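You operate a simulated robot arm through the tools that you are given. There is no shell and no other tool. Be economical: measure what you need, move in short steps, check, and stop when the job is done.

The job below is to be done with a simulated two-armed robot. You get a single attempt, and the scene is never put back.

Task
Gauge the turn plate's used tyre, then load it on the sack truck.
Fine: jaw up against it and fully back again; fold the tray down first.

The check looks at the end state, three seconds after you hand in, the way a careful person would. Anything else that was tipped, shoved, dropped, spilled or broken makes it a failure. Flat cloth is picked up by pressing the open fingertips on it (5 to 10 N) and closing them slowly along it; thin cloth reads only 2 to 8 mm in the jaws.

Robot
Two 7-joint arms with two-finger parallel grippers on one trunk, on a base that drives. Base frame: it is fixed to the floor where the robot stands at the start and does not move with it; the origin is under the middle of the robot, x ahead of it, y to its left, z up; the surface under the hand at the start is at about z = 0.9. Units: m, degrees, N and s.
The left shoulder is at the start at [0.07, 0.188, 1.215], the right one opposite. With the tool pointing down near the work surface each hand reaches from about 0.32 to 0.8 m from the robot's upright axis, wherever it stands, measured 20 degrees to its own side. Places, roughly: bed of the size gauge [0.5, -0.4, 0.9]; folding tray [0.7, -2.2, 0.8]; folding tray of the sack truck [0.7, -2.2, 0.8]; gauge jaw [0.3, -0.6, 0.9]. Payload 3.91 kg a hand.
The TCP of each hand is the grasp point between the finger pads, 0.03 m short of the fingertips. In the tool frame z runs along the fingers and y along their closing line. The gripper opens to 0.11 m. The fingers are 0.02 m wide and 0.01 m thick; the gripper's body (0.048 by 0.112 m) begins 0.055 m behind the TCP.
Orientation is that of the tool frame in the base frame, as a unit quaternion [x, y, z, w]. With the fingers straight down and closing along the base's y, the tool's x points along the base's -x, its y along +y and its z along -z.

Tools
- The arms move only by the tool nudge_tool. It takes "left_targets", "right_targets" or both (then of equal length, played together; a hand with none holds still); each is a list of rows, each a list of 7 numbers: the shift along the tool's x, y, z in cm, then the turn, a rotation vector about the tool's x, y, z in degrees, then the opening, from 0 (shut) to 1 (fully open). In form: [[x, y, z, rx, ry, rz, grip], ...]. A call has 1 to 10 rows; each row is the pose to reach, as a shift and turn from the pose commanded when the call began, along the tool's axes at that moment. A row lasts 0.2 s, in which the tool goes at most 0.05 m and 8.6 degrees; a call with a longer step from one row to the next is refused whole, and so is a gripper value outside its range. A pose out of reach is approached as far as the arm can. The call stops where the force on the tool passes 40 N (or 10 N more than at its start, if that is more) or the arm is blocked; 0.2 s more then pass. Each finger travels about 0.072 m/s and halts on what it meets, pressing with about 41 N; the grip force reading is that of the motor and also rises with nothing between the fingers. The clock runs only during rows and for 0.2 s after the last one: add rows that repeat a pose to give the fingers time. It gives the time, the measured TCP pose, the force on the tool (base axes), the opening and the grip force at its end, in the units of the frame above (readings bear some noise), with the torque about the TCP (base axes, N m) and any sound that the robot's microphone picked up.
- Cameras (640 x 400 px; columns grow to the right, rows downward): "scene" is now at [0.1297, -0.0091, 1.4339]; the picture's right is [-0.20, -0.98, -0.00], its down [-0.69, 0.14, -0.71] and it looks along [0.70, -0.14, -0.70] (base axes); focal length 221 px, centre (320, 200). "left" rides on the left gripper at [0.072, -0.017, -0.103] in its tool frame; the picture's right is [0.23, 0.97, 0.00], its down [-0.76, 0.18, -0.62] and it looks along [-0.61, 0.14, 0.78] (tool axes); focal length 222 px, centre (320, 200). "right" rides on the right gripper at [0.072, 0.017, -0.103] in its tool frame; the picture's right is [-0.23, 0.97, 0.00], its down [-0.76, -0.18, -0.62] and it looks along [-0.61, -0.14, 0.78] (tool axes); focal length 222 px, centre (320, 200). There is no depth. A picture from a camera that has moved, and an enlarged one, comes with that camera's place and axes in the base frame and with its lens. The place of the scene camera against the robot may be out by one fixed shift of up to 0.012 m in any direction.
- snapshot(camera): a new picture of that camera. It takes no simulated time.
- slide_trunk(by): slides the trunk up (or, below 0, down) by that many m; the arms and the scene camera ride with it, the base frame stays. It gives what a move gives, with no picture.
- steer(legs): drives the robot by 1 to 6 legs, each [ahead, turn to the left] in m and degrees, along the robot's own axes; the way and the turn of a leg run together, so that a leg with both is an arc; at most 1.5 m and 180 degrees a leg. The arms and the cameras ride along, it lands a little off, and it stops where it bumps. It gives what a move gives.
- pan_tilt(pan, tilt): turns the head with the scene camera to pan (to the left, within 86 degrees either way) and tilt (down, from -29 to 69), counted from straight ahead of the robot. It gives what a move gives.
- close_up(camera, box): a new picture of the part [left, top, right, bottom] of that camera's present view, enlarged. It takes no simulated time.
- finish_job(): hands the job in; it is judged then, once.

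Go step by step. Nothing tells you exact positions but the pictures and the camera data: compare them with the known pose of the tool, close in by small moves and look again before you grip or let go. The budget is 120 turns and 100 pictures, counting those below and the enlarged ones. Unless the task says otherwise, let go and move clear before handing in, and close with one line.

The tools are called by a JSON object that holds its "fn" and its "kwargs". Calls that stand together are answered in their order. nudge_tool: Moves the arms, as the interface text tells. Its arguments: {"type":"object","properties":{"left_targets":{"type":"array","items":{"type":"array","items":{"type":"number"}}},"right_targets":{"type":"array","items":{"type":"array","items":{"type":"number"}}}},"required":[]} The other tools are called the same way: slide_trunk (by) slides the trunk up or down; steer (legs) drives the base; pan_tilt (pan, tilt) turns the head that bears the scene camera; snapshot (camera) takes a picture; close_up (camera, box) takes an enlarged picture of a part of a camera's view; finish_job () hands the job in.

At the start:

```text
t: 0.0
left_eef_pos: [0.456, -0.0239, 1.2367]
left_tcp_rot: [-0.001, 1.0, 0.0, 0.0]
left_ft_force: [0.2, 0.0, -0.6]
left_wrist_torque: [-0.01, -0.06, -0.03]
left_opening: 0.1098
left_grip_force: 0.3
right_eef_pos: [0.4376, -0.4696, 1.2453]
right_tcp_rot: [0.001, 1.0, 0.001, 0.0]
right_ft_force: [0.6, 0.7, 0.1]
right_wrist_torque: [0.0, -0.02, 0.0]
right_opening: 0.11
right_grip_force: 0.1
trunk travel left (down, up): [-0.725, 0.215]
robot x, y, heading: [0.0026, -0.0001, -0.2]
head pan, tilt: [-11.4, 44.8]
```

scene: 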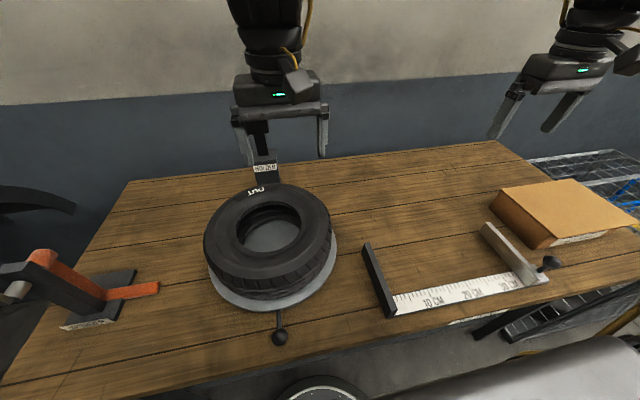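
right: 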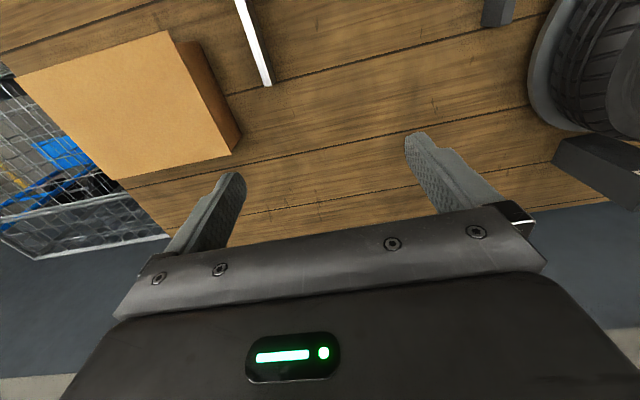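
left: 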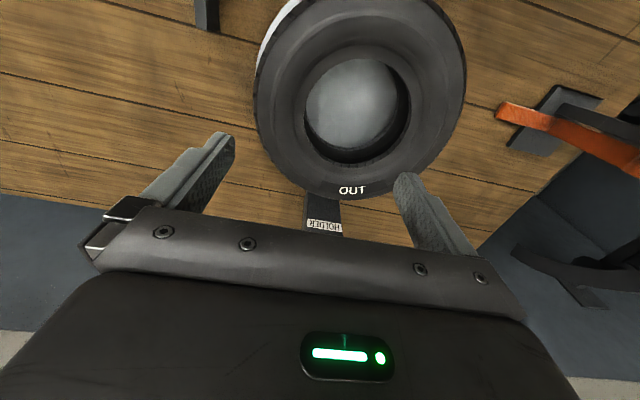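

I see a tyre on a turn plate with a holder behind it, a size gauge with a sliding jaw to the right, and other things around. I'll look closer and to the right for the sack truck.

{"fn": "close_up", "kwargs": {"camera": "scene", "box": [180, 140, 370, 360]}}

{"fn": "close_up", "kwargs": {"camera": "scene", "box": [340, 200, 580, 350]}}

{"fn": "pan_tilt", "kwargs": {"pan": -75, "tilt": 25}}

```text
1.82 times, centred on (275, 250) of scene
camera zoom: at [0.1297, -0.0091, 1.4339], right [-0.2, -0.98, 0.0], down [-0.69, 0.14, -0.71], along [0.7, -0.14, -0.7], focal length 402 px, centre (402, 109)
```

zoom: 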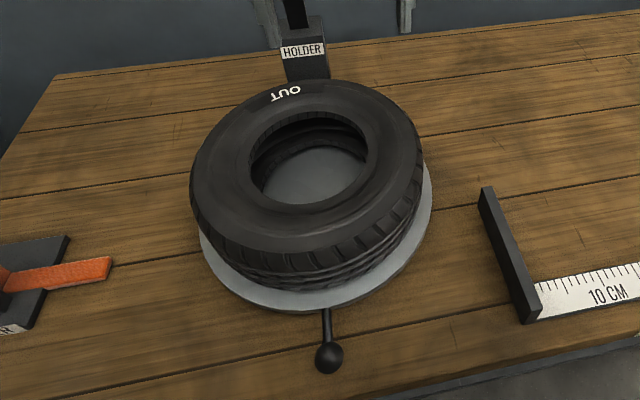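

```text
2.67 times, centred on (460, 275) of scene
camera zoom: at [0.1297, -0.0091, 1.4339], right [-0.2, -0.98, 0.0], down [-0.69, 0.14, -0.71], along [0.7, -0.14, -0.7], focal length 590 px, centre (-53, 0)
```

zoom: 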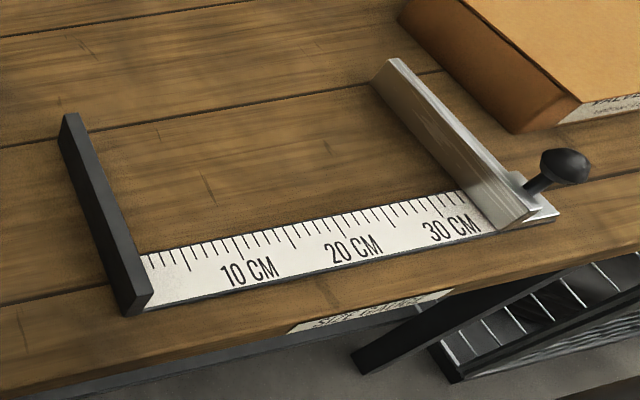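

```text
t: 1.3
left_eef_pos: [0.4562, -0.0242, 1.2362]
left_tcp_rot: [0.0, 1.0, 0.0, 0.0]
left_ft_force: [-0.2, 0.6, 0.4]
left_wrist_torque: [-0.01, 0.01, 0.0]
left_opening: 0.1099
left_grip_force: 0.0
right_eef_pos: [0.4376, -0.471, 1.2458]
right_tcp_rot: [0.0, 1.0, 0.0, 0.001]
right_ft_force: [-0.3, 0.0, -0.5]
right_wrist_torque: [-0.01, 0.03, -0.02]
right_opening: 0.11
right_grip_force: 0.0
trunk travel left (down, up): [-0.725, 0.215]
robot x, y, heading: [0.0023, -0.0034, -0.1]
head pan, tilt: [-75.0, 25.0]
```

{"fn": "snapshot", "kwargs": {"camera": "scene"}}

{"fn": "pan_tilt", "kwargs": {"pan": 45, "tilt": 45}}

{"fn": "snapshot", "kwargs": {"camera": "scene"}}

```text
94 pictures are left
camera scene: at [0.0738, -0.082, 1.4642], right [-0.97, -0.26, 0.0], down [-0.11, 0.41, -0.91], along [0.24, -0.88, -0.42], focal length 221 px, centre (320, 200)
```

scene: 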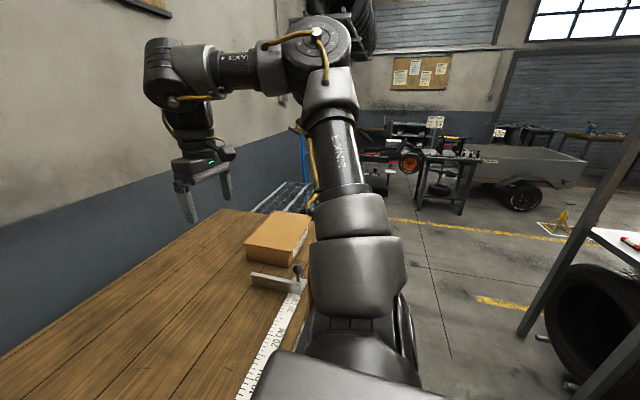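

```text
t: 3.3
left_eef_pos: [0.4563, -0.0244, 1.2363]
left_tcp_rot: [0.001, 1.0, 0.0, 0.0]
left_ft_force: [-0.7, -0.7, 0.3]
left_wrist_torque: [-0.04, 0.01, 0.03]
left_opening: 0.1104
left_grip_force: 0.1
right_eef_pos: [0.4375, -0.4717, 1.2471]
right_tcp_rot: [0.0, 1.0, 0.0, 0.0]
right_ft_force: [0.0, -0.4, 0.7]
right_wrist_torque: [-0.01, 0.01, 0.0]
right_opening: 0.11
right_grip_force: 0.0
trunk travel left (down, up): [-0.725, 0.215]
robot x, y, heading: [0.0026, 0.0006, 0.3]
head pan, tilt: [45.0, 45.0]
```

```text
93 pictures are left
camera scene: at [0.1073, 0.0644, 1.4336], right [0.71, -0.71, 0.0], down [-0.5, -0.5, -0.71], along [0.5, 0.5, -0.71], focal length 221 px, centre (320, 200)
```

scene: 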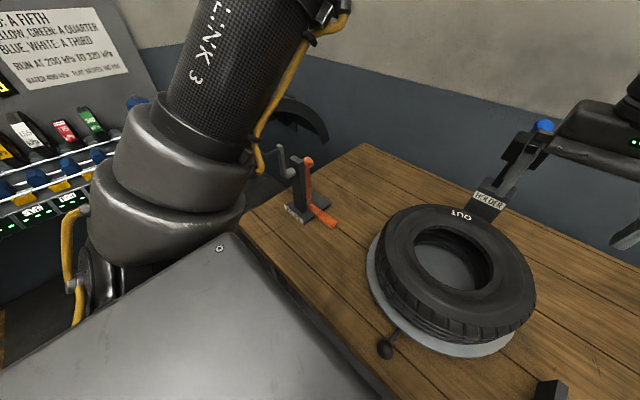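

The holder behind the tyre seems to have an arm with a blue end; I'll zoom in on it and on the orange lever.

{"fn": "close_up", "kwargs": {"camera": "scene", "box": [420, 100, 640, 260]}}

{"fn": "close_up", "kwargs": {"camera": "scene", "box": [240, 90, 400, 250]}}

{"fn": "close_up", "kwargs": {"camera": "left", "box": [200, 130, 480, 280]}}

{"fn": "close_up", "kwargs": {"camera": "scene", "box": [0, 0, 240, 250]}}

```text
2.50 times, centred on (530, 180) of scene
camera zoom: at [0.1073, 0.0644, 1.4336], right [0.71, -0.71, 0.0], down [-0.5, -0.5, -0.71], along [0.5, 0.5, -0.71], focal length 553 px, centre (-205, 250)
```

zoom: 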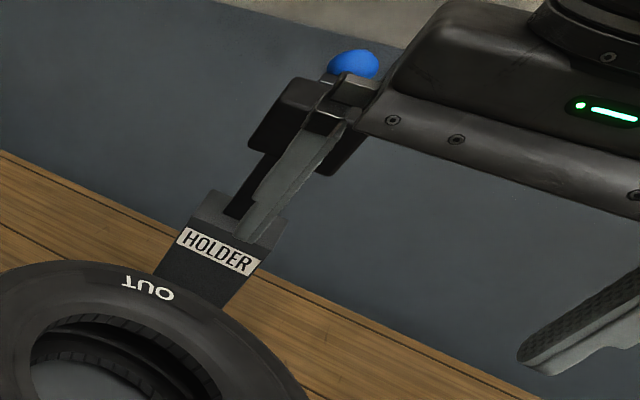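

```text
2.50 times, centred on (320, 170) of scene
camera zoom: at [0.1073, 0.0644, 1.4336], right [0.71, -0.71, 0.0], down [-0.5, -0.5, -0.71], along [0.5, 0.5, -0.71], focal length 553 px, centre (320, 275)
```

zoom: 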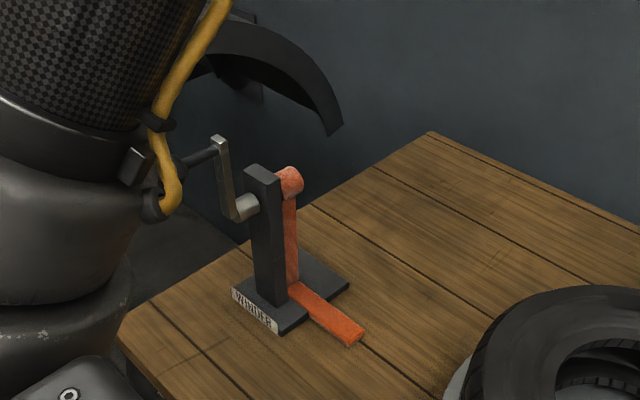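

```text
2.29 times, centred on (340, 205) of left
camera zoom: at [0.3849, -0.0417, 1.3397], right [-0.23, 0.97, 0.0], down [0.76, 0.18, 0.62], along [0.61, 0.14, -0.78], focal length 508 px, centre (274, 189)
```

zoom: 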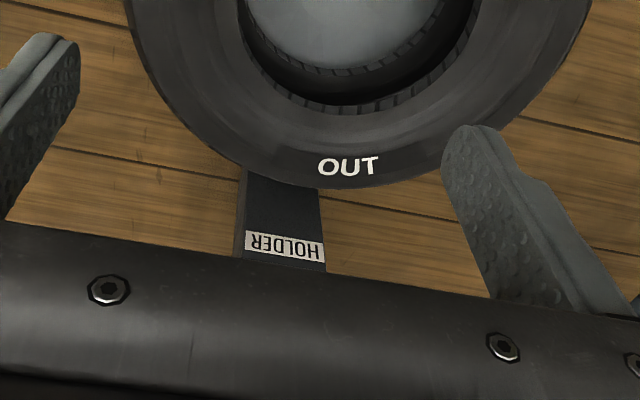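

```text
1.60 times, centred on (120, 125) of scene
camera zoom: at [0.1073, 0.0644, 1.4336], right [0.71, -0.71, 0.0], down [-0.5, -0.5, -0.71], along [0.5, 0.5, -0.71], focal length 354 px, centre (640, 320)
```

zoom: 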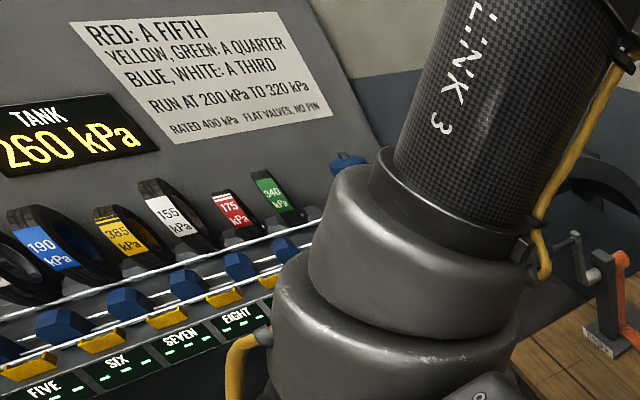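

The left hand hides the holder, so I'll move it to the left and look again at holder, plate and tyre.

{"fn": "nudge_tool", "kwargs": {"left_targets": [[0, 4.5, -2, 0, 0, 0, 1], [0, 9, -4, 0, 0, 0, 1], [0, 13.5, -6, 0, 0, 0, 1], [0, 18, -8, 0, 0, 0, 1], [0, 22, -8, 0, 0, 0, 1], [0, 26, -8, 0, 0, 0, 1]]}}

{"fn": "pan_tilt", "kwargs": {"pan": 0, "tilt": 42}}

{"fn": "snapshot", "kwargs": {"camera": "scene"}}

{"fn": "close_up", "kwargs": {"camera": "scene", "box": [220, 100, 380, 200]}}

```text
t: 4.7
left_eef_pos: [0.4133, 0.1549, 1.2894]
left_tcp_rot: [-0.001, 1.0, -0.001, 0.0]
left_ft_force: [0.5, 0.2, 0.6]
left_wrist_torque: [0.01, -0.01, -0.04]
left_opening: 0.1101
left_grip_force: 0.0
left hand out of reach, approached as far as the arm can: row 4, 5, 6
right_eef_pos: [0.4382, -0.4712, 1.2467]
right_tcp_rot: [0.0, 1.0, 0.0, 0.0]
right_ft_force: [-0.8, -0.2, 1.2]
right_wrist_torque: [-0.01, 0.01, -0.02]
right_opening: 0.1102
right_grip_force: 0.0
trunk travel left (down, up): [-0.725, 0.215]
robot x, y, heading: [-0.0025, 0.0008, -0.3]
head pan, tilt: [45.0, 45.0]
```

```text
t: 5.9
left_eef_pos: [0.4138, 0.1551, 1.2897]
left_tcp_rot: [-0.002, 1.0, -0.001, 0.0]
left_ft_force: [1.0, 0.2, 0.3]
left_wrist_torque: [0.0, 0.03, 0.0]
left_opening: 0.1101
left_grip_force: 0.0
right_eef_pos: [0.4394, -0.4706, 1.2463]
right_tcp_rot: [0.0, 1.0, 0.0, 0.0]
right_ft_force: [0.7, 0.5, 0.2]
right_wrist_torque: [-0.04, 0.03, 0.01]
right_opening: 0.11
right_grip_force: 0.1
trunk travel left (down, up): [-0.725, 0.215]
robot x, y, heading: [0.0024, -0.0001, -0.1]
head pan, tilt: [0.0, 42.0]
```

```text
88 pictures are left
camera scene: at [0.1334, 0.0074, 1.4379], right [0.0, -1.0, 0.0], down [-0.67, 0.0, -0.74], along [0.74, 0.0, -0.67], focal length 221 px, centre (320, 200)
```

scene: 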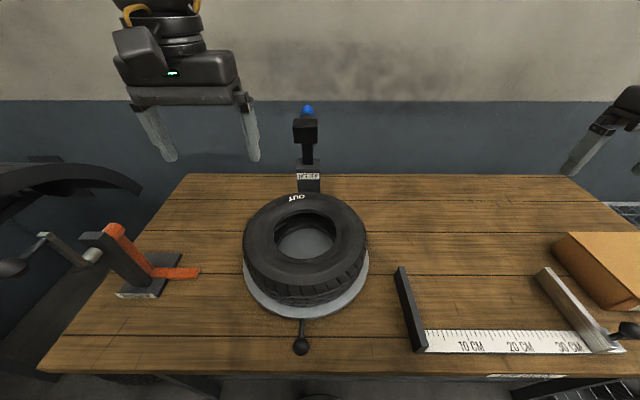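

```text
4.00 times, centred on (300, 150) of scene
camera zoom: at [0.1334, 0.0074, 1.4379], right [0.0, -1.0, 0.0], down [-0.67, 0.0, -0.74], along [0.74, 0.0, -0.67], focal length 885 px, centre (400, 400)
```

zoom: 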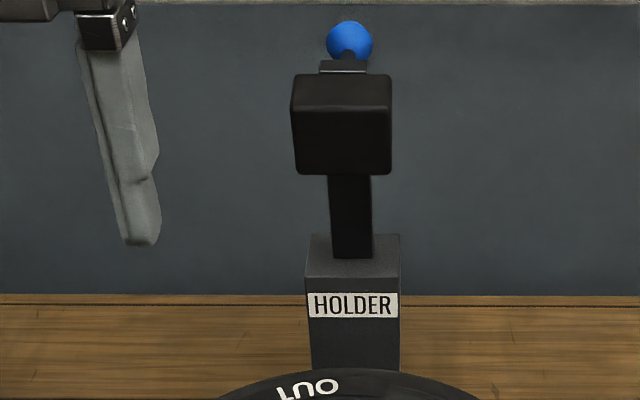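

The holder's clamp arm is swung up, so the tyre seems free. Next I back off a bit, turn right and look at the sack truck.

{"fn": "steer", "kwargs": {"legs": [[-0.15, 0], [0, -80]]}}

{"fn": "pan_tilt", "kwargs": {"pan": 0, "tilt": 25}}

{"fn": "snapshot", "kwargs": {"camera": "scene"}}

```text
t: 10.6
left_eef_pos: [0.08, -0.3777, 1.2891]
left_tcp_rot: [0.637, 0.771, 0.0, -0.002]
left_ft_force: [0.6, -0.9, -0.1]
left_wrist_torque: [0.03, 0.04, 0.03]
left_opening: 0.1098
left_grip_force: 0.0
right_eef_pos: [-0.5301, -0.5185, 1.2465]
right_tcp_rot: [0.638, 0.77, 0.0, 0.0]
right_ft_force: [-0.2, 0.1, -0.5]
right_wrist_torque: [-0.03, -0.07, 0.01]
right_opening: 0.1101
right_grip_force: 0.0
trunk travel left (down, up): [-0.725, 0.215]
robot x, y, heading: [-0.1497, -0.0023, -79.3]
head pan, tilt: [0.0, 42.0]
```

```text
t: 11.4
left_eef_pos: [0.0796, -0.3785, 1.2885]
left_tcp_rot: [0.637, 0.771, -0.001, 0.0]
left_ft_force: [0.1, 0.1, 0.1]
left_wrist_torque: [-0.02, -0.03, -0.04]
left_opening: 0.1101
left_grip_force: 0.0
right_eef_pos: [-0.5309, -0.5185, 1.2462]
right_tcp_rot: [0.639, 0.77, 0.0, 0.0]
right_ft_force: [-1.1, -0.2, 0.5]
right_wrist_torque: [-0.01, 0.0, 0.0]
right_opening: 0.11
right_grip_force: 0.0
trunk travel left (down, up): [-0.725, 0.215]
robot x, y, heading: [-0.1504, -0.0021, -79.2]
head pan, tilt: [0.0, 25.0]
```

```text
86 pictures are left
camera scene: at [-0.1235, -0.1326, 1.4641], right [-0.98, -0.19, 0.0], down [-0.08, 0.42, -0.91], along [0.17, -0.89, -0.42], focal length 221 px, centre (320, 200)
```

scene: 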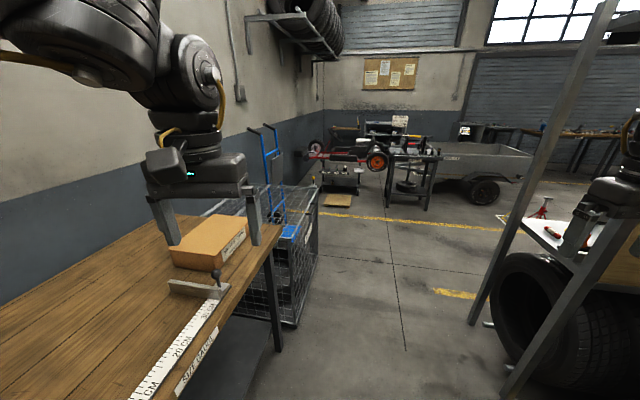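

The blue sack truck stands beyond a wire cage past the bench end. I zoom on it.

{"fn": "close_up", "kwargs": {"camera": "scene", "box": [200, 110, 360, 210]}}

{"fn": "close_up", "kwargs": {"camera": "scene", "box": [160, 180, 360, 340]}}

```text
4.00 times, centred on (280, 160) of scene
camera zoom: at [-0.1235, -0.1326, 1.4641], right [-0.98, -0.19, 0.0], down [-0.08, 0.42, -0.91], along [0.17, -0.89, -0.42], focal length 885 px, centre (480, 360)
```

zoom: 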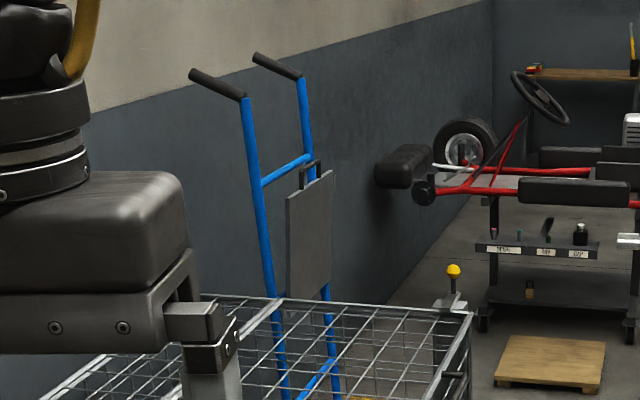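

```text
2.50 times, centred on (260, 260) of scene
camera zoom: at [-0.1235, -0.1326, 1.4641], right [-0.98, -0.19, 0.0], down [-0.08, 0.42, -0.91], along [0.17, -0.89, -0.42], focal length 553 px, centre (470, 50)
```

zoom: 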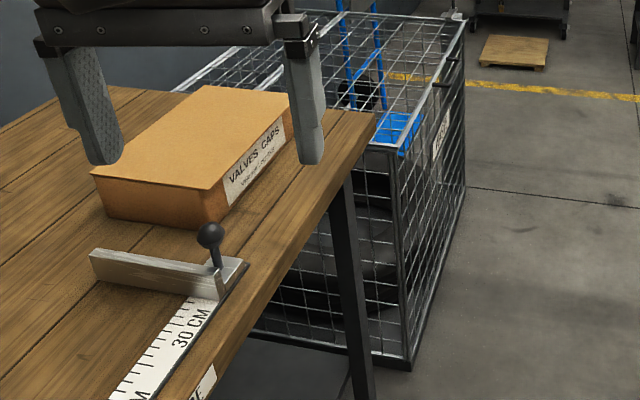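

The truck seems to face the aisle with its tray folded up. I drive down the aisle parallel to the bench and look again.

{"fn": "steer", "kwargs": {"legs": [[0, -11], [1.5, 0], [0.5, 0]]}}

{"fn": "pan_tilt", "kwargs": {"pan": 75, "tilt": 35}}

{"fn": "snapshot", "kwargs": {"camera": "scene"}}

```text
t: 22.1
left_eef_pos: [-0.0217, -2.4152, 1.2895]
left_tcp_rot: [0.712, 0.703, 0.0, 0.0]
left_ft_force: [-0.3, -0.9, 0.7]
left_wrist_torque: [0.01, 0.04, 0.02]
left_opening: 0.1101
left_grip_force: 0.0
right_eef_pos: [-0.6472, -2.4303, 1.2468]
right_tcp_rot: [0.712, 0.702, 0.0, 0.001]
right_ft_force: [-0.2, -0.3, 0.7]
right_wrist_torque: [0.0, 0.0, -0.02]
right_opening: 0.1099
right_grip_force: 0.1
trunk travel left (down, up): [-0.725, 0.215]
robot x, y, heading: [-0.1694, -2.0016, -90.6]
head pan, tilt: [0.0, 25.0]
```

```text
t: 23.6
left_eef_pos: [-0.0225, -2.4166, 1.2878]
left_tcp_rot: [0.712, 0.702, 0.0, 0.0]
left_ft_force: [-0.1, 0.2, -0.1]
left_wrist_torque: [0.03, 0.01, 0.01]
left_opening: 0.1098
left_grip_force: 0.0
right_eef_pos: [-0.6487, -2.4322, 1.2469]
right_tcp_rot: [0.712, 0.702, 0.001, -0.001]
right_ft_force: [-0.3, 0.2, -0.2]
right_wrist_torque: [-0.03, -0.02, 0.0]
right_opening: 0.11
right_grip_force: 0.1
trunk travel left (down, up): [-0.725, 0.215]
robot x, y, heading: [-0.1687, -2.0008, -90.8]
head pan, tilt: [75.0, 35.0]
```

```text
83 pictures are left
camera scene: at [-0.0874, -2.0672, 1.4485], right [-0.27, -0.96, 0.0], down [-0.55, 0.16, -0.82], along [0.79, -0.22, -0.57], focal length 221 px, centre (320, 200)
```

scene: 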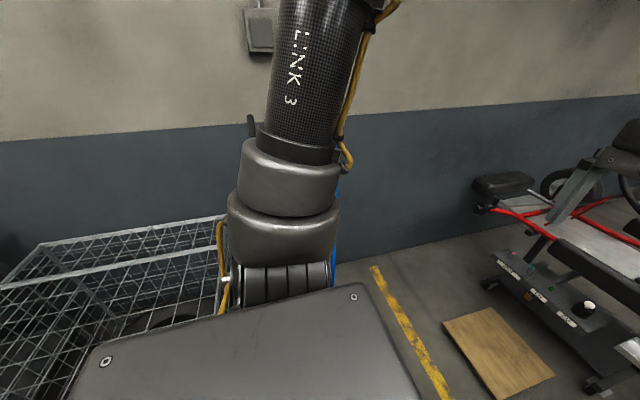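

The arm hides the truck; I turn to face it.

{"fn": "steer", "kwargs": {"legs": [[-0.0, 90]]}}

{"fn": "pan_tilt", "kwargs": {"pan": 0, "tilt": 38}}

{"fn": "snapshot", "kwargs": {"camera": "scene"}}

```text
t: 27.8
left_eef_pos: [0.2465, -1.8538, 1.2885]
left_tcp_rot: [0.01, 1.0, 0.0, -0.001]
left_ft_force: [0.0, -0.2, 0.0]
left_wrist_torque: [0.02, -0.01, 0.02]
left_opening: 0.1101
left_grip_force: 0.1
right_eef_pos: [0.2568, -2.4806, 1.2459]
right_tcp_rot: [0.011, 1.0, 0.0, 0.0]
right_ft_force: [-0.1, 0.9, 0.9]
right_wrist_torque: [0.03, 0.01, 0.03]
right_opening: 0.11
right_grip_force: 0.0
trunk travel left (down, up): [-0.725, 0.215]
robot x, y, heading: [-0.1684, -1.997, -1.3]
head pan, tilt: [75.0, 35.0]
```

```text
t: 29.3
left_eef_pos: [0.246, -1.8563, 1.2897]
left_tcp_rot: [0.01, 1.0, -0.001, 0.0]
left_ft_force: [-0.5, -0.1, -0.3]
left_wrist_torque: [0.0, -0.04, -0.01]
left_opening: 0.1101
left_grip_force: 0.0
right_eef_pos: [0.2572, -2.4808, 1.2462]
right_tcp_rot: [0.011, 1.0, 0.0, 0.0]
right_ft_force: [-0.2, 0.6, 0.5]
right_wrist_torque: [0.01, -0.01, 0.0]
right_opening: 0.1098
right_grip_force: 0.0
trunk travel left (down, up): [-0.725, 0.215]
robot x, y, heading: [-0.1696, -1.9986, -1.1]
head pan, tilt: [0.0, 38.0]
```

```text
82 pictures are left
camera scene: at [-0.0347, -1.9959, 1.4439], right [-0.02, -1.0, 0.0], down [-0.62, 0.01, -0.79], along [0.79, -0.02, -0.62], focal length 221 px, centre (320, 200)
```

scene: 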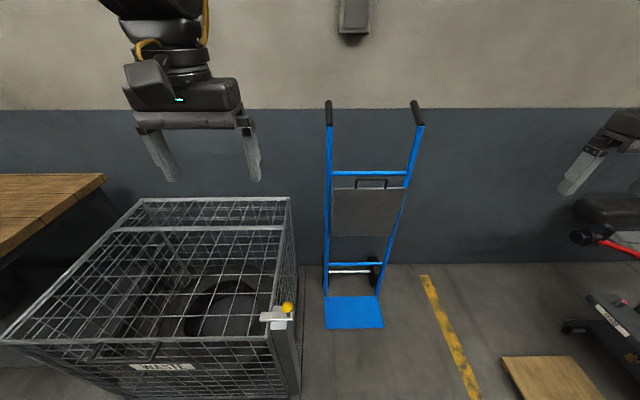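

{"fn": "close_up", "kwargs": {"camera": "scene", "box": [300, 90, 440, 340]}}

{"fn": "close_up", "kwargs": {"camera": "scene", "box": [320, 160, 420, 245]}}

```text
1.60 times, centred on (370, 215) of scene
camera zoom: at [-0.0347, -1.9959, 1.4439], right [-0.02, -1.0, 0.0], down [-0.62, 0.01, -0.79], along [0.79, -0.02, -0.62], focal length 354 px, centre (240, 176)
```

zoom: 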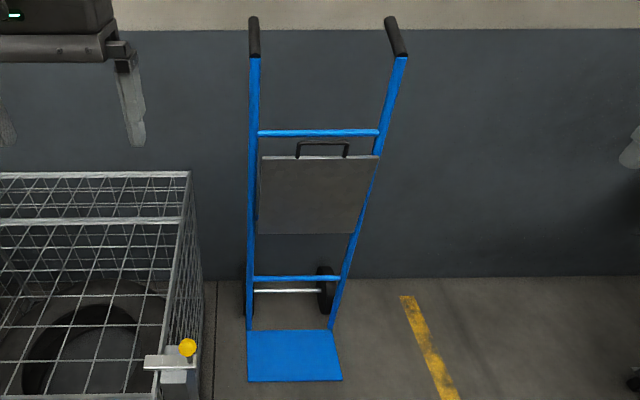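

```text
4.71 times, centred on (370, 202) of scene
camera zoom: at [-0.0347, -1.9959, 1.4439], right [-0.02, -1.0, 0.0], down [-0.62, 0.01, -0.79], along [0.79, -0.02, -0.62], focal length 1042 px, centre (85, 188)
```

zoom: 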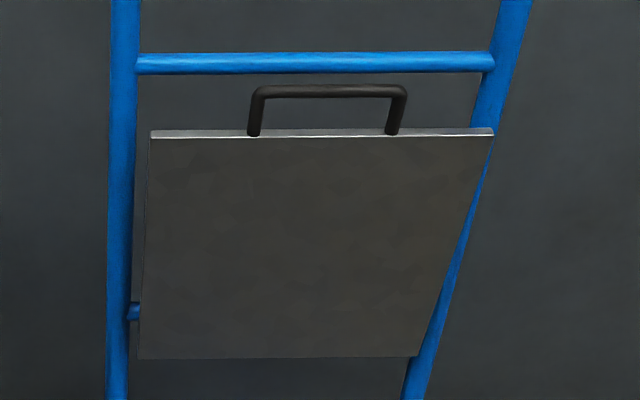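

To get depth, I take a parallax picture with the trunk lower.

{"fn": "slide_trunk", "kwargs": {"by": -0.25}}

{"fn": "close_up", "kwargs": {"camera": "scene", "box": [300, 90, 440, 340]}}

{"fn": "snapshot", "kwargs": {"camera": "right"}}

```text
t: 31.9
left_eef_pos: [0.2458, -1.8553, 1.0383]
left_tcp_rot: [0.01, 1.0, 0.0, -0.001]
left_ft_force: [0.3, -0.5, 0.7]
left_wrist_torque: [0.0, -0.01, -0.01]
left_opening: 0.1099
left_grip_force: 0.0
right_eef_pos: [0.2567, -2.4794, 0.996]
right_tcp_rot: [0.011, 1.0, 0.0, 0.0]
right_ft_force: [-1.4, 0.4, -0.3]
right_wrist_torque: [-0.01, -0.01, -0.06]
right_opening: 0.11
right_grip_force: 0.1
trunk travel left (down, up): [-0.475, 0.465]
robot x, y, heading: [-0.1661, -1.9998, -1.2]
head pan, tilt: [0.0, 38.0]
```

```text
1.60 times, centred on (370, 215) of scene
camera zoom: at [-0.0349, -1.996, 1.1939], right [-0.02, -1.0, 0.0], down [-0.62, 0.01, -0.79], along [0.79, -0.02, -0.62], focal length 354 px, centre (240, 176)
```

zoom: 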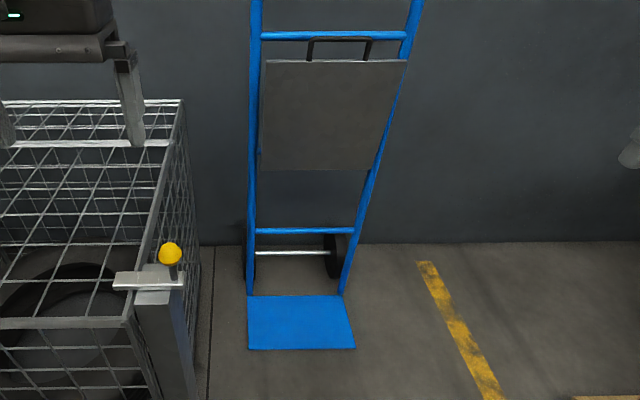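

```text
78 pictures are left
camera right: at [0.1863, -2.4614, 1.0986], right [0.25, 0.97, 0.0], down [0.76, -0.19, 0.62], along [0.6, -0.15, -0.78], focal length 222 px, centre (320, 200)
```

right: 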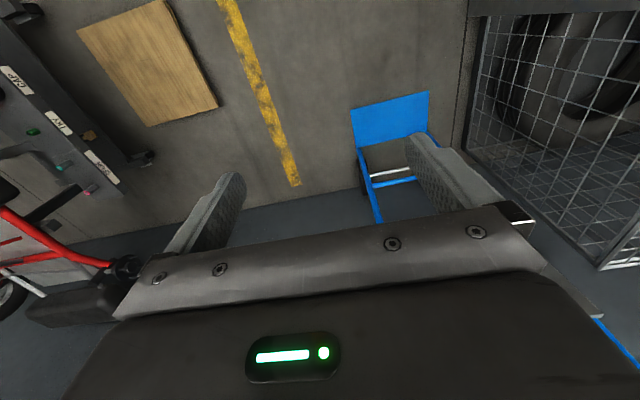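

From the two views, the folded tray stands at x≈0.70, y from −2.06 to −2.36, z 0.62–0.93, with a handle bar at z≈0.965. I'll turn the right hand so that its fingers close in the x‑z plane, and bring it before the handle.

{"fn": "nudge_tool", "kwargs": {"right_targets": [[0, 2.6, -1, 0, 0, 8.5, 1], [0, 5.2, -2, 0, 0, 17, 1], [0, 7.8, -3, 0, 0, 25.5, 1], [0, 10.4, -4, 0, 0, 34, 1], [0, 13, -4, 0, 0, 42.5, 1], [0, 15.6, -4, 0, 0, 51, 1], [0, 18.2, -4, 0, 0, 59.5, 1], [0, 20.8, -4, 0, 0, 68, 1], [0, 23.4, -4, 0, 0, 76.5, 1], [0, 26, -4, 0, 0, 85, 1]]}}

```text
t: 34.1
left_eef_pos: [0.2491, -1.8553, 1.0375]
left_tcp_rot: [0.01, 1.0, 0.0, -0.002]
left_ft_force: [0.6, 0.6, -0.6]
left_wrist_torque: [0.02, 0.11, 0.0]
left_opening: 0.1101
left_grip_force: 0.0
right_eef_pos: [0.27, -2.5682, 1.0338]
right_tcp_rot: [0.663, 0.749, 0.021, -0.005]
right_ft_force: [0.1, 0.1, 0.3]
right_wrist_torque: [0.01, 0.06, -0.02]
right_opening: 0.1099
right_grip_force: 0.1
right hand out of reach, approached as far as the arm can: row 5, 6, 7, 8, 9, 10
trunk travel left (down, up): [-0.475, 0.465]
robot x, y, heading: [-0.1706, -2.0043, -1.2]
head pan, tilt: [0.0, 38.0]
```

The reach limit pushed it sideways; I try moving it ahead and over from here.

{"fn": "nudge_tool", "kwargs": {"right_targets": [[0, 3, 0, 0, 0, 0, 1], [0, 6, 0, 0, 0, 0, 1], [0, 9, 0, 0, 0, 0, 1], [0, 12, 0, 0, 0, 0, 1], [0, 15, 0, 0, 0, 0, 1]]}}

```text
t: 35.3
left_eef_pos: [0.246, -1.8535, 1.0385]
left_tcp_rot: [0.009, 1.0, 0.0, 0.001]
left_ft_force: [-1.3, -0.7, -0.7]
left_wrist_torque: [-0.01, -0.02, 0.01]
left_opening: 0.1101
left_grip_force: 0.1
right_eef_pos: [0.3314, -2.563, 0.9941]
right_tcp_rot: [0.661, 0.75, 0.024, -0.002]
right_ft_force: [0.4, -0.2, 1.1]
right_wrist_torque: [0.01, -0.02, 0.0]
right_opening: 0.1101
right_grip_force: 0.1
right hand out of reach, approached as far as the arm can: row 1, 2, 3, 4, 5
trunk travel left (down, up): [-0.475, 0.465]
robot x, y, heading: [-0.1709, -2.0, -1.5]
head pan, tilt: [0.0, 38.0]
```

That wrist turn runs into a joint limit; I'll turn it the other way.

{"fn": "nudge_tool", "kwargs": {"right_targets": [[0, 0, 0, 0, 0, -8.5, 1], [0, 0, 0, 0, 0, -17, 1], [0, 0, 0, 0, 0, -25.5, 1], [0, 0, 0, 0, 0, -34, 1], [0, 0, 0, 0, 0, -42.5, 1], [0, 0, 0, 0, 0, -51, 1], [0, 0, 0, 0, 0, -59.5, 1], [0, 0, 0, 0, 0, -68, 1], [0, 0, 0, 0, 0, -76.5, 1], [0, 0, 0, 0, 0, -85, 1]]}}

{"fn": "nudge_tool", "kwargs": {"right_targets": [[0, 0, 0, 0, 0, -8.5, 1], [0, 0, 0, 0, 0, -17, 1], [0, 0, 0, 0, 0, -25.5, 1], [0, 0, 0, 0, 0, -34, 1], [0, 0, 0, 0, 0, -42.5, 1], [0, 0, 0, 0, 0, -51, 1], [0, 0, 0, 0, 0, -59.5, 1], [0, 0, 0, 0, 0, -68, 1], [0, 0, 0, 0, 0, -76.5, 1], [0, 0, 0, 0, 0, -85, 1]]}}

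```text
t: 37.5
left_eef_pos: [0.2475, -1.8543, 1.0388]
left_tcp_rot: [0.009, 1.0, 0.0, 0.0]
left_ft_force: [-0.3, -1.0, -0.9]
left_wrist_torque: [-0.01, 0.02, -0.02]
left_opening: 0.1101
left_grip_force: 0.1
right_eef_pos: [0.332, -2.5654, 0.992]
right_tcp_rot: [-0.02, 1.0, 0.018, 0.014]
right_ft_force: [0.7, 0.0, 0.3]
right_wrist_torque: [0.0, -0.03, -0.01]
right_opening: 0.1099
right_grip_force: 0.0
trunk travel left (down, up): [-0.475, 0.465]
robot x, y, heading: [-0.1686, -1.9983, -1.3]
head pan, tilt: [0.0, 38.0]
```

```text
t: 39.7
left_eef_pos: [0.2469, -1.8546, 1.0387]
left_tcp_rot: [0.009, 1.0, 0.0, 0.0]
left_ft_force: [0.6, 0.3, 0.1]
left_wrist_torque: [-0.02, 0.0, 0.01]
left_opening: 0.1101
left_grip_force: 0.1
right_eef_pos: [0.3316, -2.5643, 0.9935]
right_tcp_rot: [-0.689, 0.724, 0.004, 0.023]
right_ft_force: [0.0, -0.8, 0.4]
right_wrist_torque: [0.05, 0.02, -0.01]
right_opening: 0.1101
right_grip_force: 0.1
trunk travel left (down, up): [-0.475, 0.465]
robot x, y, heading: [-0.1719, -2.0022, -1.2]
head pan, tilt: [0.0, 38.0]
```

The wrist is now square. I bring the hand before and above the handle, tilting 45° forward.

{"fn": "nudge_tool", "kwargs": {"right_targets": [[-3.5, -2, -1, 5.6, 0, 0, 1], [-7, -4, -2, 11.2, 0, 0, 1], [-10.5, -6, -3, 16.8, 0, 0, 1], [-14, -8, -4, 22.4, 0, 0, 1], [-17.5, -10, -5, 28, 0, 0, 1], [-21, -12, -6, 33.6, 0, 0, 1], [-24.5, -14, -7, 39.2, 0, 0, 0.7], [-28, -16, -8, 45, 0, 0, 0.5], [-31.5, -17, -8, 45, 0, 0, 0.4], [-34.5, -17, -8, 45, 0, 0, 0.4]]}}

{"fn": "snapshot", "kwargs": {"camera": "scene"}}

{"fn": "snapshot", "kwargs": {"camera": "right"}}

```text
t: 41.9
left_eef_pos: [0.2471, -1.8543, 1.039]
left_tcp_rot: [0.009, 1.0, 0.0, 0.0]
left_ft_force: [-0.3, -0.1, 0.3]
left_wrist_torque: [0.02, 0.0, 0.0]
left_opening: 0.11
left_grip_force: 0.1
right_eef_pos: [0.4814, -2.2809, 1.0679]
right_tcp_rot: [-0.629, 0.67, -0.273, 0.285]
right_ft_force: [-0.2, -0.4, -0.6]
right_wrist_torque: [0.0, 0.02, 0.01]
right_opening: 0.0442
right_grip_force: 0.2
right hand out of reach, approached as far as the arm can: row 8, 9, 10
trunk travel left (down, up): [-0.475, 0.465]
robot x, y, heading: [-0.1682, -1.997, -1.2]
head pan, tilt: [0.0, 38.0]
```

```text
77 pictures are left
camera scene: at [-0.034, -1.996, 1.1937], right [-0.02, -1.0, 0.0], down [-0.62, 0.01, -0.79], along [0.79, -0.02, -0.62], focal length 221 px, centre (320, 200)
```

scene: 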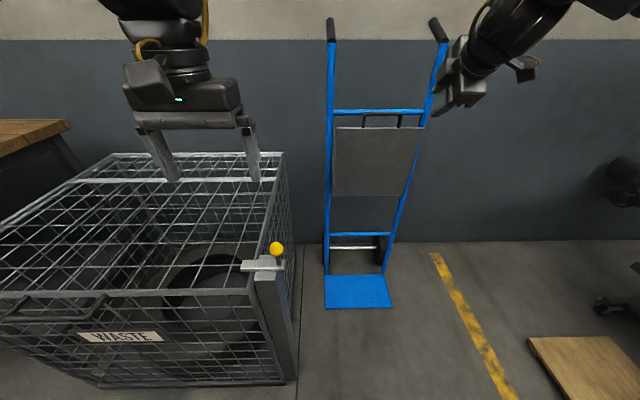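

```text
76 pictures are left
camera right: at [0.3941, -2.3515, 1.1232], right [-0.66, 0.29, -0.69], down [-0.29, 0.75, 0.59], along [0.69, 0.59, -0.41], focal length 222 px, centre (320, 200)
```

right: 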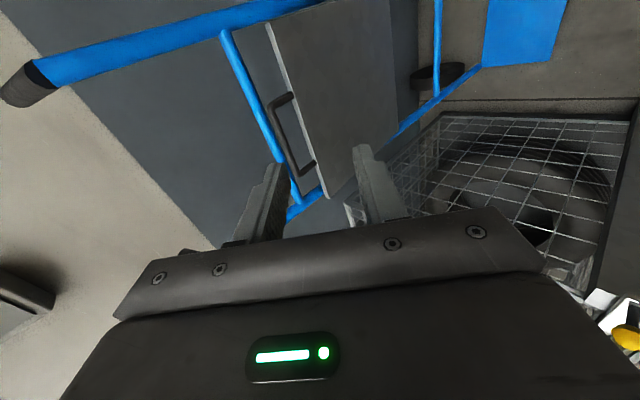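

The bar reads at x≈0.70, z≈0.951, y from −2.29 to −2.16 in the hand camera too. I move to a point 6 cm short of it.

{"fn": "nudge_tool", "kwargs": {"right_targets": [[-1, -1.6, 3.5, 0, 0, 0, 0.25], [-2, -3.2, 7, 0, 0, 0, 0.25], [-3, -4.8, 11, 0, 0, 0, 0.25], [-3.6, -6.4, 15, 0, 0, 0, 0.25], [-3.6, -6.4, 16.1, 0, 0, 0, 0.25]]}}

{"fn": "snapshot", "kwargs": {"camera": "right"}}

{"fn": "close_up", "kwargs": {"camera": "scene", "box": [310, 60, 470, 160]}}

```text
t: 43.1
left_eef_pos: [0.2455, -1.8553, 1.0388]
left_tcp_rot: [0.01, 1.0, -0.001, 0.001]
left_ft_force: [-0.5, -0.8, 0.0]
left_wrist_torque: [-0.03, 0.01, 0.01]
left_opening: 0.11
left_grip_force: 0.0
right_eef_pos: [0.5336, -2.3024, 1.0213]
right_tcp_rot: [-0.629, 0.671, -0.272, 0.284]
right_ft_force: [-0.6, 0.6, -0.2]
right_wrist_torque: [-0.03, 0.01, -0.02]
right_opening: 0.0277
right_grip_force: 0.0
right hand out of reach, approached as far as the arm can: row 1, 2, 3, 4, 5
trunk travel left (down, up): [-0.475, 0.465]
robot x, y, heading: [-0.1733, -2.0026, -1.0]
head pan, tilt: [0.0, 38.0]
```

```text
75 pictures are left
camera right: at [0.4444, -2.3726, 1.0768], right [-0.66, 0.29, -0.69], down [-0.29, 0.76, 0.59], along [0.69, 0.59, -0.41], focal length 222 px, centre (320, 200)
```

right: 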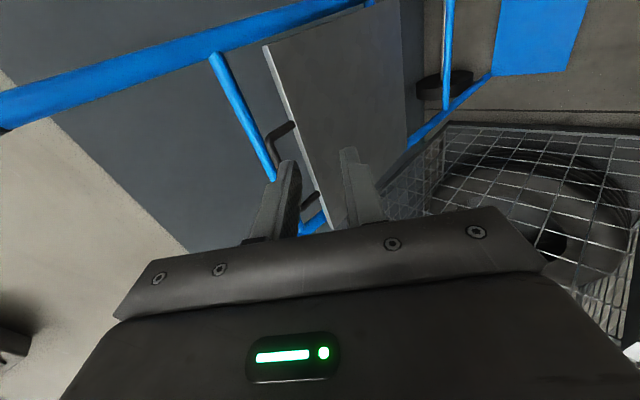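

```text
4.00 times, centred on (390, 110) of scene
camera zoom: at [-0.0349, -1.9959, 1.1939], right [-0.02, -1.0, 0.0], down [-0.62, 0.01, -0.79], along [0.79, -0.02, -0.62], focal length 885 px, centre (40, 560)
```

zoom: 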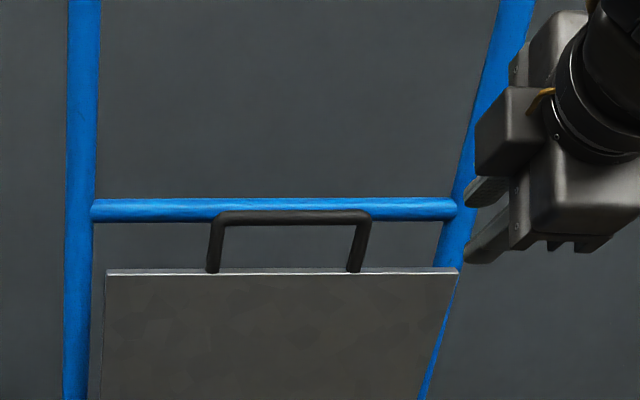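

The wrist limit blocks this stance. I'll pull the hand back and re-stand the robot further right, turned left, so the wrist is more relaxed.

{"fn": "nudge_tool", "kwargs": {"right_targets": [[0, 2.2, -3.5, 0, 0, 0, 0.25], [0, 4.4, -7, 0, 0, 0, 0.25], [0, 6.6, -10.5, 0, 0, 0, 0.25], [0, 8.8, -14, 0, 0, 0, 0.25], [0, 11, -17.5, 0, 0, 0, 0.25], [0, 13, -20, 0, 0, 0, 0.25]]}}

{"fn": "steer", "kwargs": {"legs": [[0, -67], [0.53, 0], [0, 80]]}}

{"fn": "snapshot", "kwargs": {"camera": "scene"}}

```text
t: 44.5
left_eef_pos: [0.2457, -1.8544, 1.0396]
left_tcp_rot: [0.009, 1.0, 0.0, 0.0]
left_ft_force: [-0.5, -0.1, -0.5]
left_wrist_torque: [0.0, 0.01, 0.0]
left_opening: 0.1103
left_grip_force: 0.2
right_eef_pos: [0.2979, -2.2899, 1.0671]
right_tcp_rot: [-0.628, 0.671, -0.273, 0.284]
right_ft_force: [-0.2, -0.5, -0.4]
right_wrist_torque: [0.01, -0.02, 0.0]
right_opening: 0.0274
right_grip_force: 0.0
trunk travel left (down, up): [-0.475, 0.465]
robot x, y, heading: [-0.1724, -2.0023, -1.4]
head pan, tilt: [0.0, 38.0]
```

```text
t: 54.0
left_eef_pos: [0.3949, -2.2699, 1.0384]
left_tcp_rot: [-0.099, 0.995, 0.001, 0.0]
left_ft_force: [0.6, 0.4, 0.7]
left_wrist_torque: [0.03, 0.0, -0.05]
left_opening: 0.1101
left_grip_force: 0.0
right_eef_pos: [0.54, -2.6849, 1.0671]
right_tcp_rot: [0.697, -0.6, 0.241, -0.311]
right_ft_force: [-0.8, -0.3, 0.3]
right_wrist_torque: [0.0, 0.01, 0.02]
right_opening: 0.0275
right_grip_force: 0.1
trunk travel left (down, up): [-0.475, 0.465]
robot x, y, heading: [0.0189, -2.503, 10.9]
head pan, tilt: [0.0, 38.0]
```

```text
73 pictures are left
camera scene: at [0.1513, -2.4684, 1.1939], right [0.19, -0.98, 0.0], down [-0.6, -0.12, -0.79], along [0.77, 0.15, -0.62], focal length 221 px, centre (320, 200)
```

scene: 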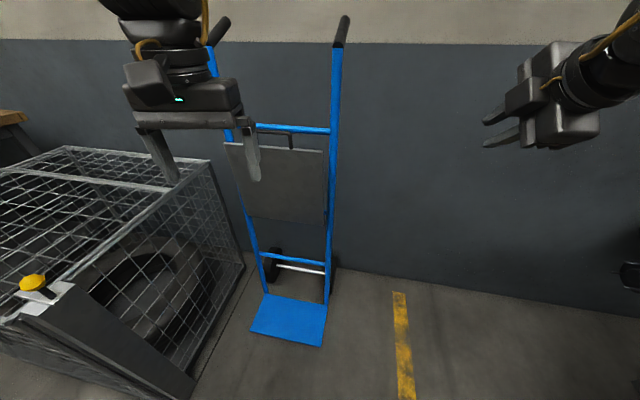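

Good so far; I turn further left and rotate the wrist so that the hand points along +x again.

{"fn": "steer", "kwargs": {"legs": [[0, 30]]}}

{"fn": "nudge_tool", "kwargs": {"right_targets": [[0, 0, 0, 0.3, 6, 5.8, 0.25], [0, 0, 0, 0.6, 12, 11.6, 0.25], [0, 0, 0, 0.9, 18, 17.4, 0.25], [0, 0, 0, 1.2, 24, 23.2, 0.25], [0, 0, 0, 1.6, 30.4, 28.9, 0.25]]}}

{"fn": "pan_tilt", "kwargs": {"pan": -25, "tilt": 38}}

{"fn": "snapshot", "kwargs": {"camera": "scene"}}

{"fn": "snapshot", "kwargs": {"camera": "right"}}

```text
t: 55.9
left_eef_pos: [0.2312, -2.1144, 1.0388]
left_tcp_rot: [-0.349, 0.937, 0.0, 0.001]
left_ft_force: [-0.5, -0.6, 0.1]
left_wrist_torque: [0.01, -0.02, -0.03]
left_opening: 0.11
left_grip_force: 0.1
right_eef_pos: [0.5625, -2.4038, 1.0675]
right_tcp_rot: [0.827, -0.402, 0.153, -0.362]
right_ft_force: [0.6, -0.3, -0.3]
right_wrist_torque: [0.02, 0.02, 0.02]
right_opening: 0.0275
right_grip_force: 0.0
trunk travel left (down, up): [-0.475, 0.465]
robot x, y, heading: [0.0162, -2.4997, 40.9]
head pan, tilt: [0.0, 38.0]
```

```text
t: 57.1
left_eef_pos: [0.2345, -2.1138, 1.0383]
left_tcp_rot: [-0.35, 0.937, 0.0, -0.003]
left_ft_force: [0.1, 0.2, -0.3]
left_wrist_torque: [-0.01, 0.07, 0.01]
left_opening: 0.1103
left_grip_force: 0.0
right_eef_pos: [0.6125, -2.4923, 1.0438]
right_tcp_rot: [-0.634, 0.669, -0.261, 0.288]
right_ft_force: [1.0, -0.3, -0.4]
right_wrist_torque: [0.0, 0.02, 0.01]
right_opening: 0.0278
right_grip_force: 0.1
right hand out of reach, approached as far as the arm can: row 3, 4, 5
trunk travel left (down, up): [-0.475, 0.465]
robot x, y, heading: [0.0171, -2.5051, 40.7]
head pan, tilt: [0.0, 38.0]
```

```text
t: 58.0
left_eef_pos: [0.2314, -2.1142, 1.0391]
left_tcp_rot: [-0.349, 0.937, 0.0, 0.0]
left_ft_force: [-0.6, -1.0, 0.1]
left_wrist_torque: [0.01, -0.03, -0.01]
left_opening: 0.1098
left_grip_force: 0.1
right_eef_pos: [0.6101, -2.4925, 1.045]
right_tcp_rot: [-0.634, 0.669, -0.26, 0.289]
right_ft_force: [0.3, -0.5, -0.1]
right_wrist_torque: [0.04, 0.01, -0.01]
right_opening: 0.0275
right_grip_force: 0.1
trunk travel left (down, up): [-0.475, 0.465]
robot x, y, heading: [0.0167, -2.5036, 40.8]
head pan, tilt: [-25.0, 38.0]
```

```text
72 pictures are left
camera scene: at [0.1387, -2.4386, 1.1938], right [0.27, -0.96, 0.0], down [-0.59, -0.17, -0.79], along [0.76, 0.21, -0.62], focal length 221 px, centre (320, 200)
```

scene: 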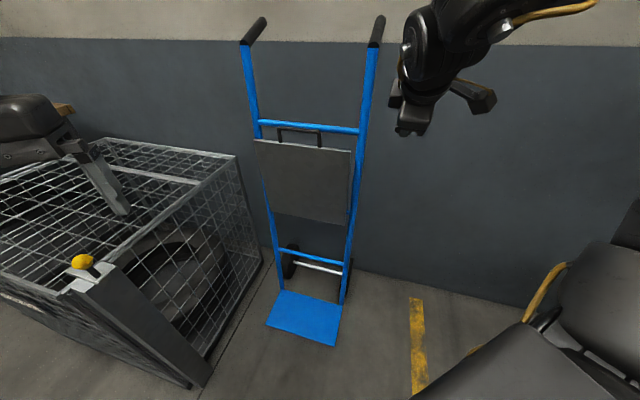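

```text
71 pictures are left
camera right: at [0.5234, -2.5658, 1.1003], right [-0.67, 0.28, -0.68], down [-0.3, 0.74, 0.6], along [0.68, 0.61, -0.41], focal length 222 px, centre (320, 200)
```

right: 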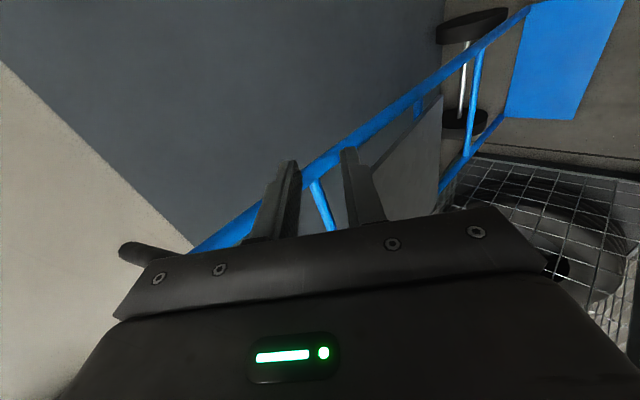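

This stance does not help the wrist either. Better idea: keep the natural roll (fingers closing along y) and grip one upright leg of the tray handle, letting it pivot between the pads. I roll the hand back and re-stand square to the truck.

{"fn": "nudge_tool", "kwargs": {"right_targets": [[0, 1, -3, 0, 0, 8.5, 0.4], [0, 2, -6, 0, 0, 17, 0.4], [0, 3, -9, 0, 0, 25.5, 0.4], [0, 4, -12, 0, 0, 34, 0.4], [0, 4, -12, 0, 0, 42.5, 0.4], [0, 4, -12, 0, 0, 51, 0.4], [0, 4, -12, 0, 0, 59.5, 0.4], [0, 4, -12, 0, 0, 68, 0.4], [0, 4, -12, 0, 0, 76.5, 0.4], [0, 4, -12, 0, 0, 85, 0.4]]}}

{"fn": "steer", "kwargs": {"legs": [[0, -114], [-0.47, 0], [0, 73]]}}

```text
t: 60.2
left_eef_pos: [0.2308, -2.1153, 1.0388]
left_tcp_rot: [-0.349, 0.937, 0.0, 0.0]
left_ft_force: [0.2, 0.5, -0.1]
left_wrist_torque: [0.02, 0.02, 0.01]
left_opening: 0.1097
left_grip_force: 0.0
right_eef_pos: [0.6026, -2.5908, 1.1655]
right_tcp_rot: [-0.021, 0.92, 0.0, 0.391]
right_ft_force: [0.1, 0.3, 0.3]
right_wrist_torque: [-0.01, -0.01, 0.02]
right_opening: 0.0438
right_grip_force: 0.0
right hand out of reach, approached as far as the arm can: row 1, 2, 3, 4, 5, 6, 7, 8, 9, 10
trunk travel left (down, up): [-0.475, 0.465]
robot x, y, heading: [0.0179, -2.5046, 40.7]
head pan, tilt: [-25.0, 38.0]
```

```text
t: 70.8
left_eef_pos: [0.2833, -1.8957, 1.0386]
left_tcp_rot: [-0.004, 1.0, -0.001, 0.0]
left_ft_force: [0.1, -0.2, 0.7]
left_wrist_torque: [-0.01, 0.01, 0.01]
left_opening: 0.11
left_grip_force: 0.0
right_eef_pos: [0.2557, -2.4986, 1.1676]
right_tcp_rot: [0.297, 0.871, -0.136, 0.367]
right_ft_force: [-0.5, 0.3, -0.5]
right_wrist_torque: [-0.01, 0.03, 0.05]
right_opening: 0.0439
right_grip_force: 0.1
trunk travel left (down, up): [-0.475, 0.465]
robot x, y, heading: [-0.1325, -2.0512, 0.2]
head pan, tilt: [-25.0, 38.0]
```

Robot stands square at (−0.13, −2.05). I straighten the hand to point forward‑down and bring it near the right handle leg.

{"fn": "nudge_tool", "kwargs": {"right_targets": [[-0.2, 4, 1.5, -5, 0, -5, 0.45], [-0.4, 8, 3, -10, -0.2, -10, 0.45], [-0.6, 12, 4.5, -15, -0.3, -14.5, 0.45], [-0.8, 16, 6, -20, -0.5, -19, 0.45], [-1, 20, 7.5, -25, -0.6, -23.5, 0.45], [-1.2, 24, 9, -27, -0.7, -26, 0.45], [-1.4, 28.6, 10.8, -27, -0.7, -26, 0.45]]}}

{"fn": "snapshot", "kwargs": {"camera": "right"}}

```text
t: 72.4
left_eef_pos: [0.287, -1.8969, 1.0366]
left_tcp_rot: [-0.003, 1.0, 0.001, -0.003]
left_ft_force: [1.0, -0.1, -0.3]
left_wrist_torque: [0.01, 0.08, -0.02]
left_opening: 0.11
left_grip_force: 0.1
right_eef_pos: [0.5027, -2.3297, 1.0951]
right_tcp_rot: [0.002, 0.921, -0.011, 0.389]
right_ft_force: [-0.4, 0.6, -0.8]
right_wrist_torque: [0.01, 0.05, 0.0]
right_opening: 0.0495
right_grip_force: 0.0
trunk travel left (down, up): [-0.475, 0.465]
robot x, y, heading: [-0.1298, -2.0529, 0.1]
head pan, tilt: [-25.0, 38.0]
```

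```text
70 pictures are left
camera right: at [0.3791, -2.3109, 1.1133], right [0.17, 0.97, 0.14], down [0.08, -0.16, 0.98], along [0.98, -0.16, -0.11], focal length 222 px, centre (320, 200)
```

right: 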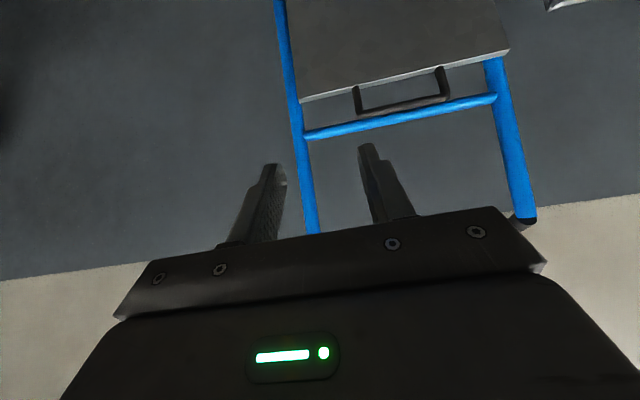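

This posture is comfortable. The right handle leg is at about (0.70, −2.284, 0.945); I close in to 7 cm short and check.

{"fn": "nudge_tool", "kwargs": {"right_targets": [[-1, 1.7, 4, 0, 0, 0, 0.4], [-2, 3.4, 8, 0, 0, 0, 0.4], [-3, 5.1, 12, 0, 0, 0, 0.4], [-3, 5.1, 16, 0, 0, 0, 0.4]]}}

{"fn": "snapshot", "kwargs": {"camera": "right"}}

{"fn": "close_up", "kwargs": {"camera": "scene", "box": [260, 20, 420, 120]}}

```text
t: 73.4
left_eef_pos: [0.2841, -1.8975, 1.0385]
left_tcp_rot: [-0.003, 1.0, 0.0, -0.001]
left_ft_force: [0.8, -0.3, 0.5]
left_wrist_torque: [0.02, -0.01, -0.03]
left_opening: 0.11
left_grip_force: 0.1
right_eef_pos: [0.5951, -2.3502, 1.0011]
right_tcp_rot: [0.002, 0.921, -0.01, 0.389]
right_ft_force: [-0.1, -0.6, -0.3]
right_wrist_torque: [0.04, 0.0, 0.04]
right_opening: 0.044
right_grip_force: 0.0
right hand out of reach, approached as far as the arm can: row 1, 2, 3, 4
trunk travel left (down, up): [-0.475, 0.465]
robot x, y, heading: [-0.1278, -2.0537, 0.3]
head pan, tilt: [-25.0, 38.0]
```

```text
69 pictures are left
camera right: at [0.4705, -2.3308, 1.0206], right [0.17, 0.97, 0.15], down [0.08, -0.16, 0.98], along [0.98, -0.16, -0.11], focal length 222 px, centre (320, 200)
```

right: 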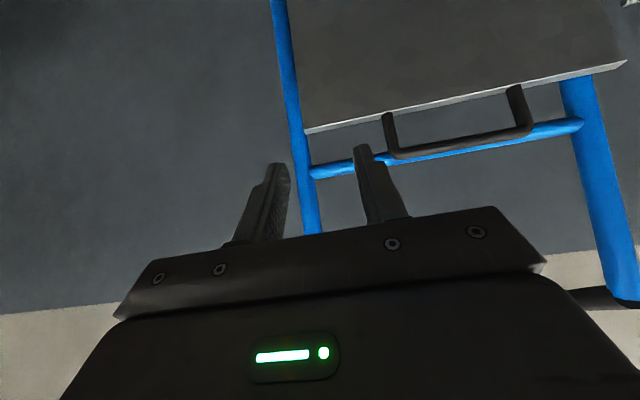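

```text
4.00 times, centred on (340, 70) of scene
camera zoom: at [-0.0007, -2.0818, 1.1936], right [-0.42, -0.91, 0.0], down [-0.56, 0.26, -0.79], along [0.71, -0.33, -0.62], focal length 885 px, centre (240, 720)
```

zoom: 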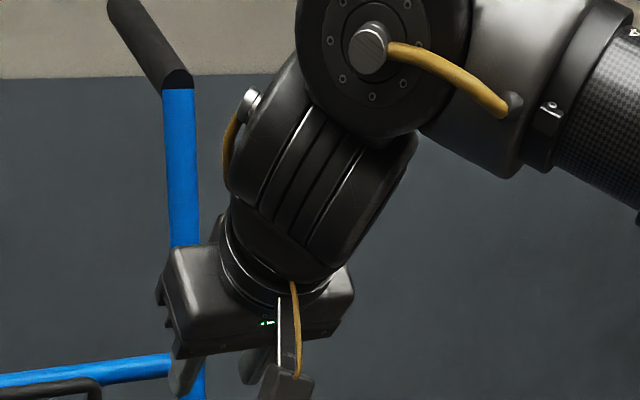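

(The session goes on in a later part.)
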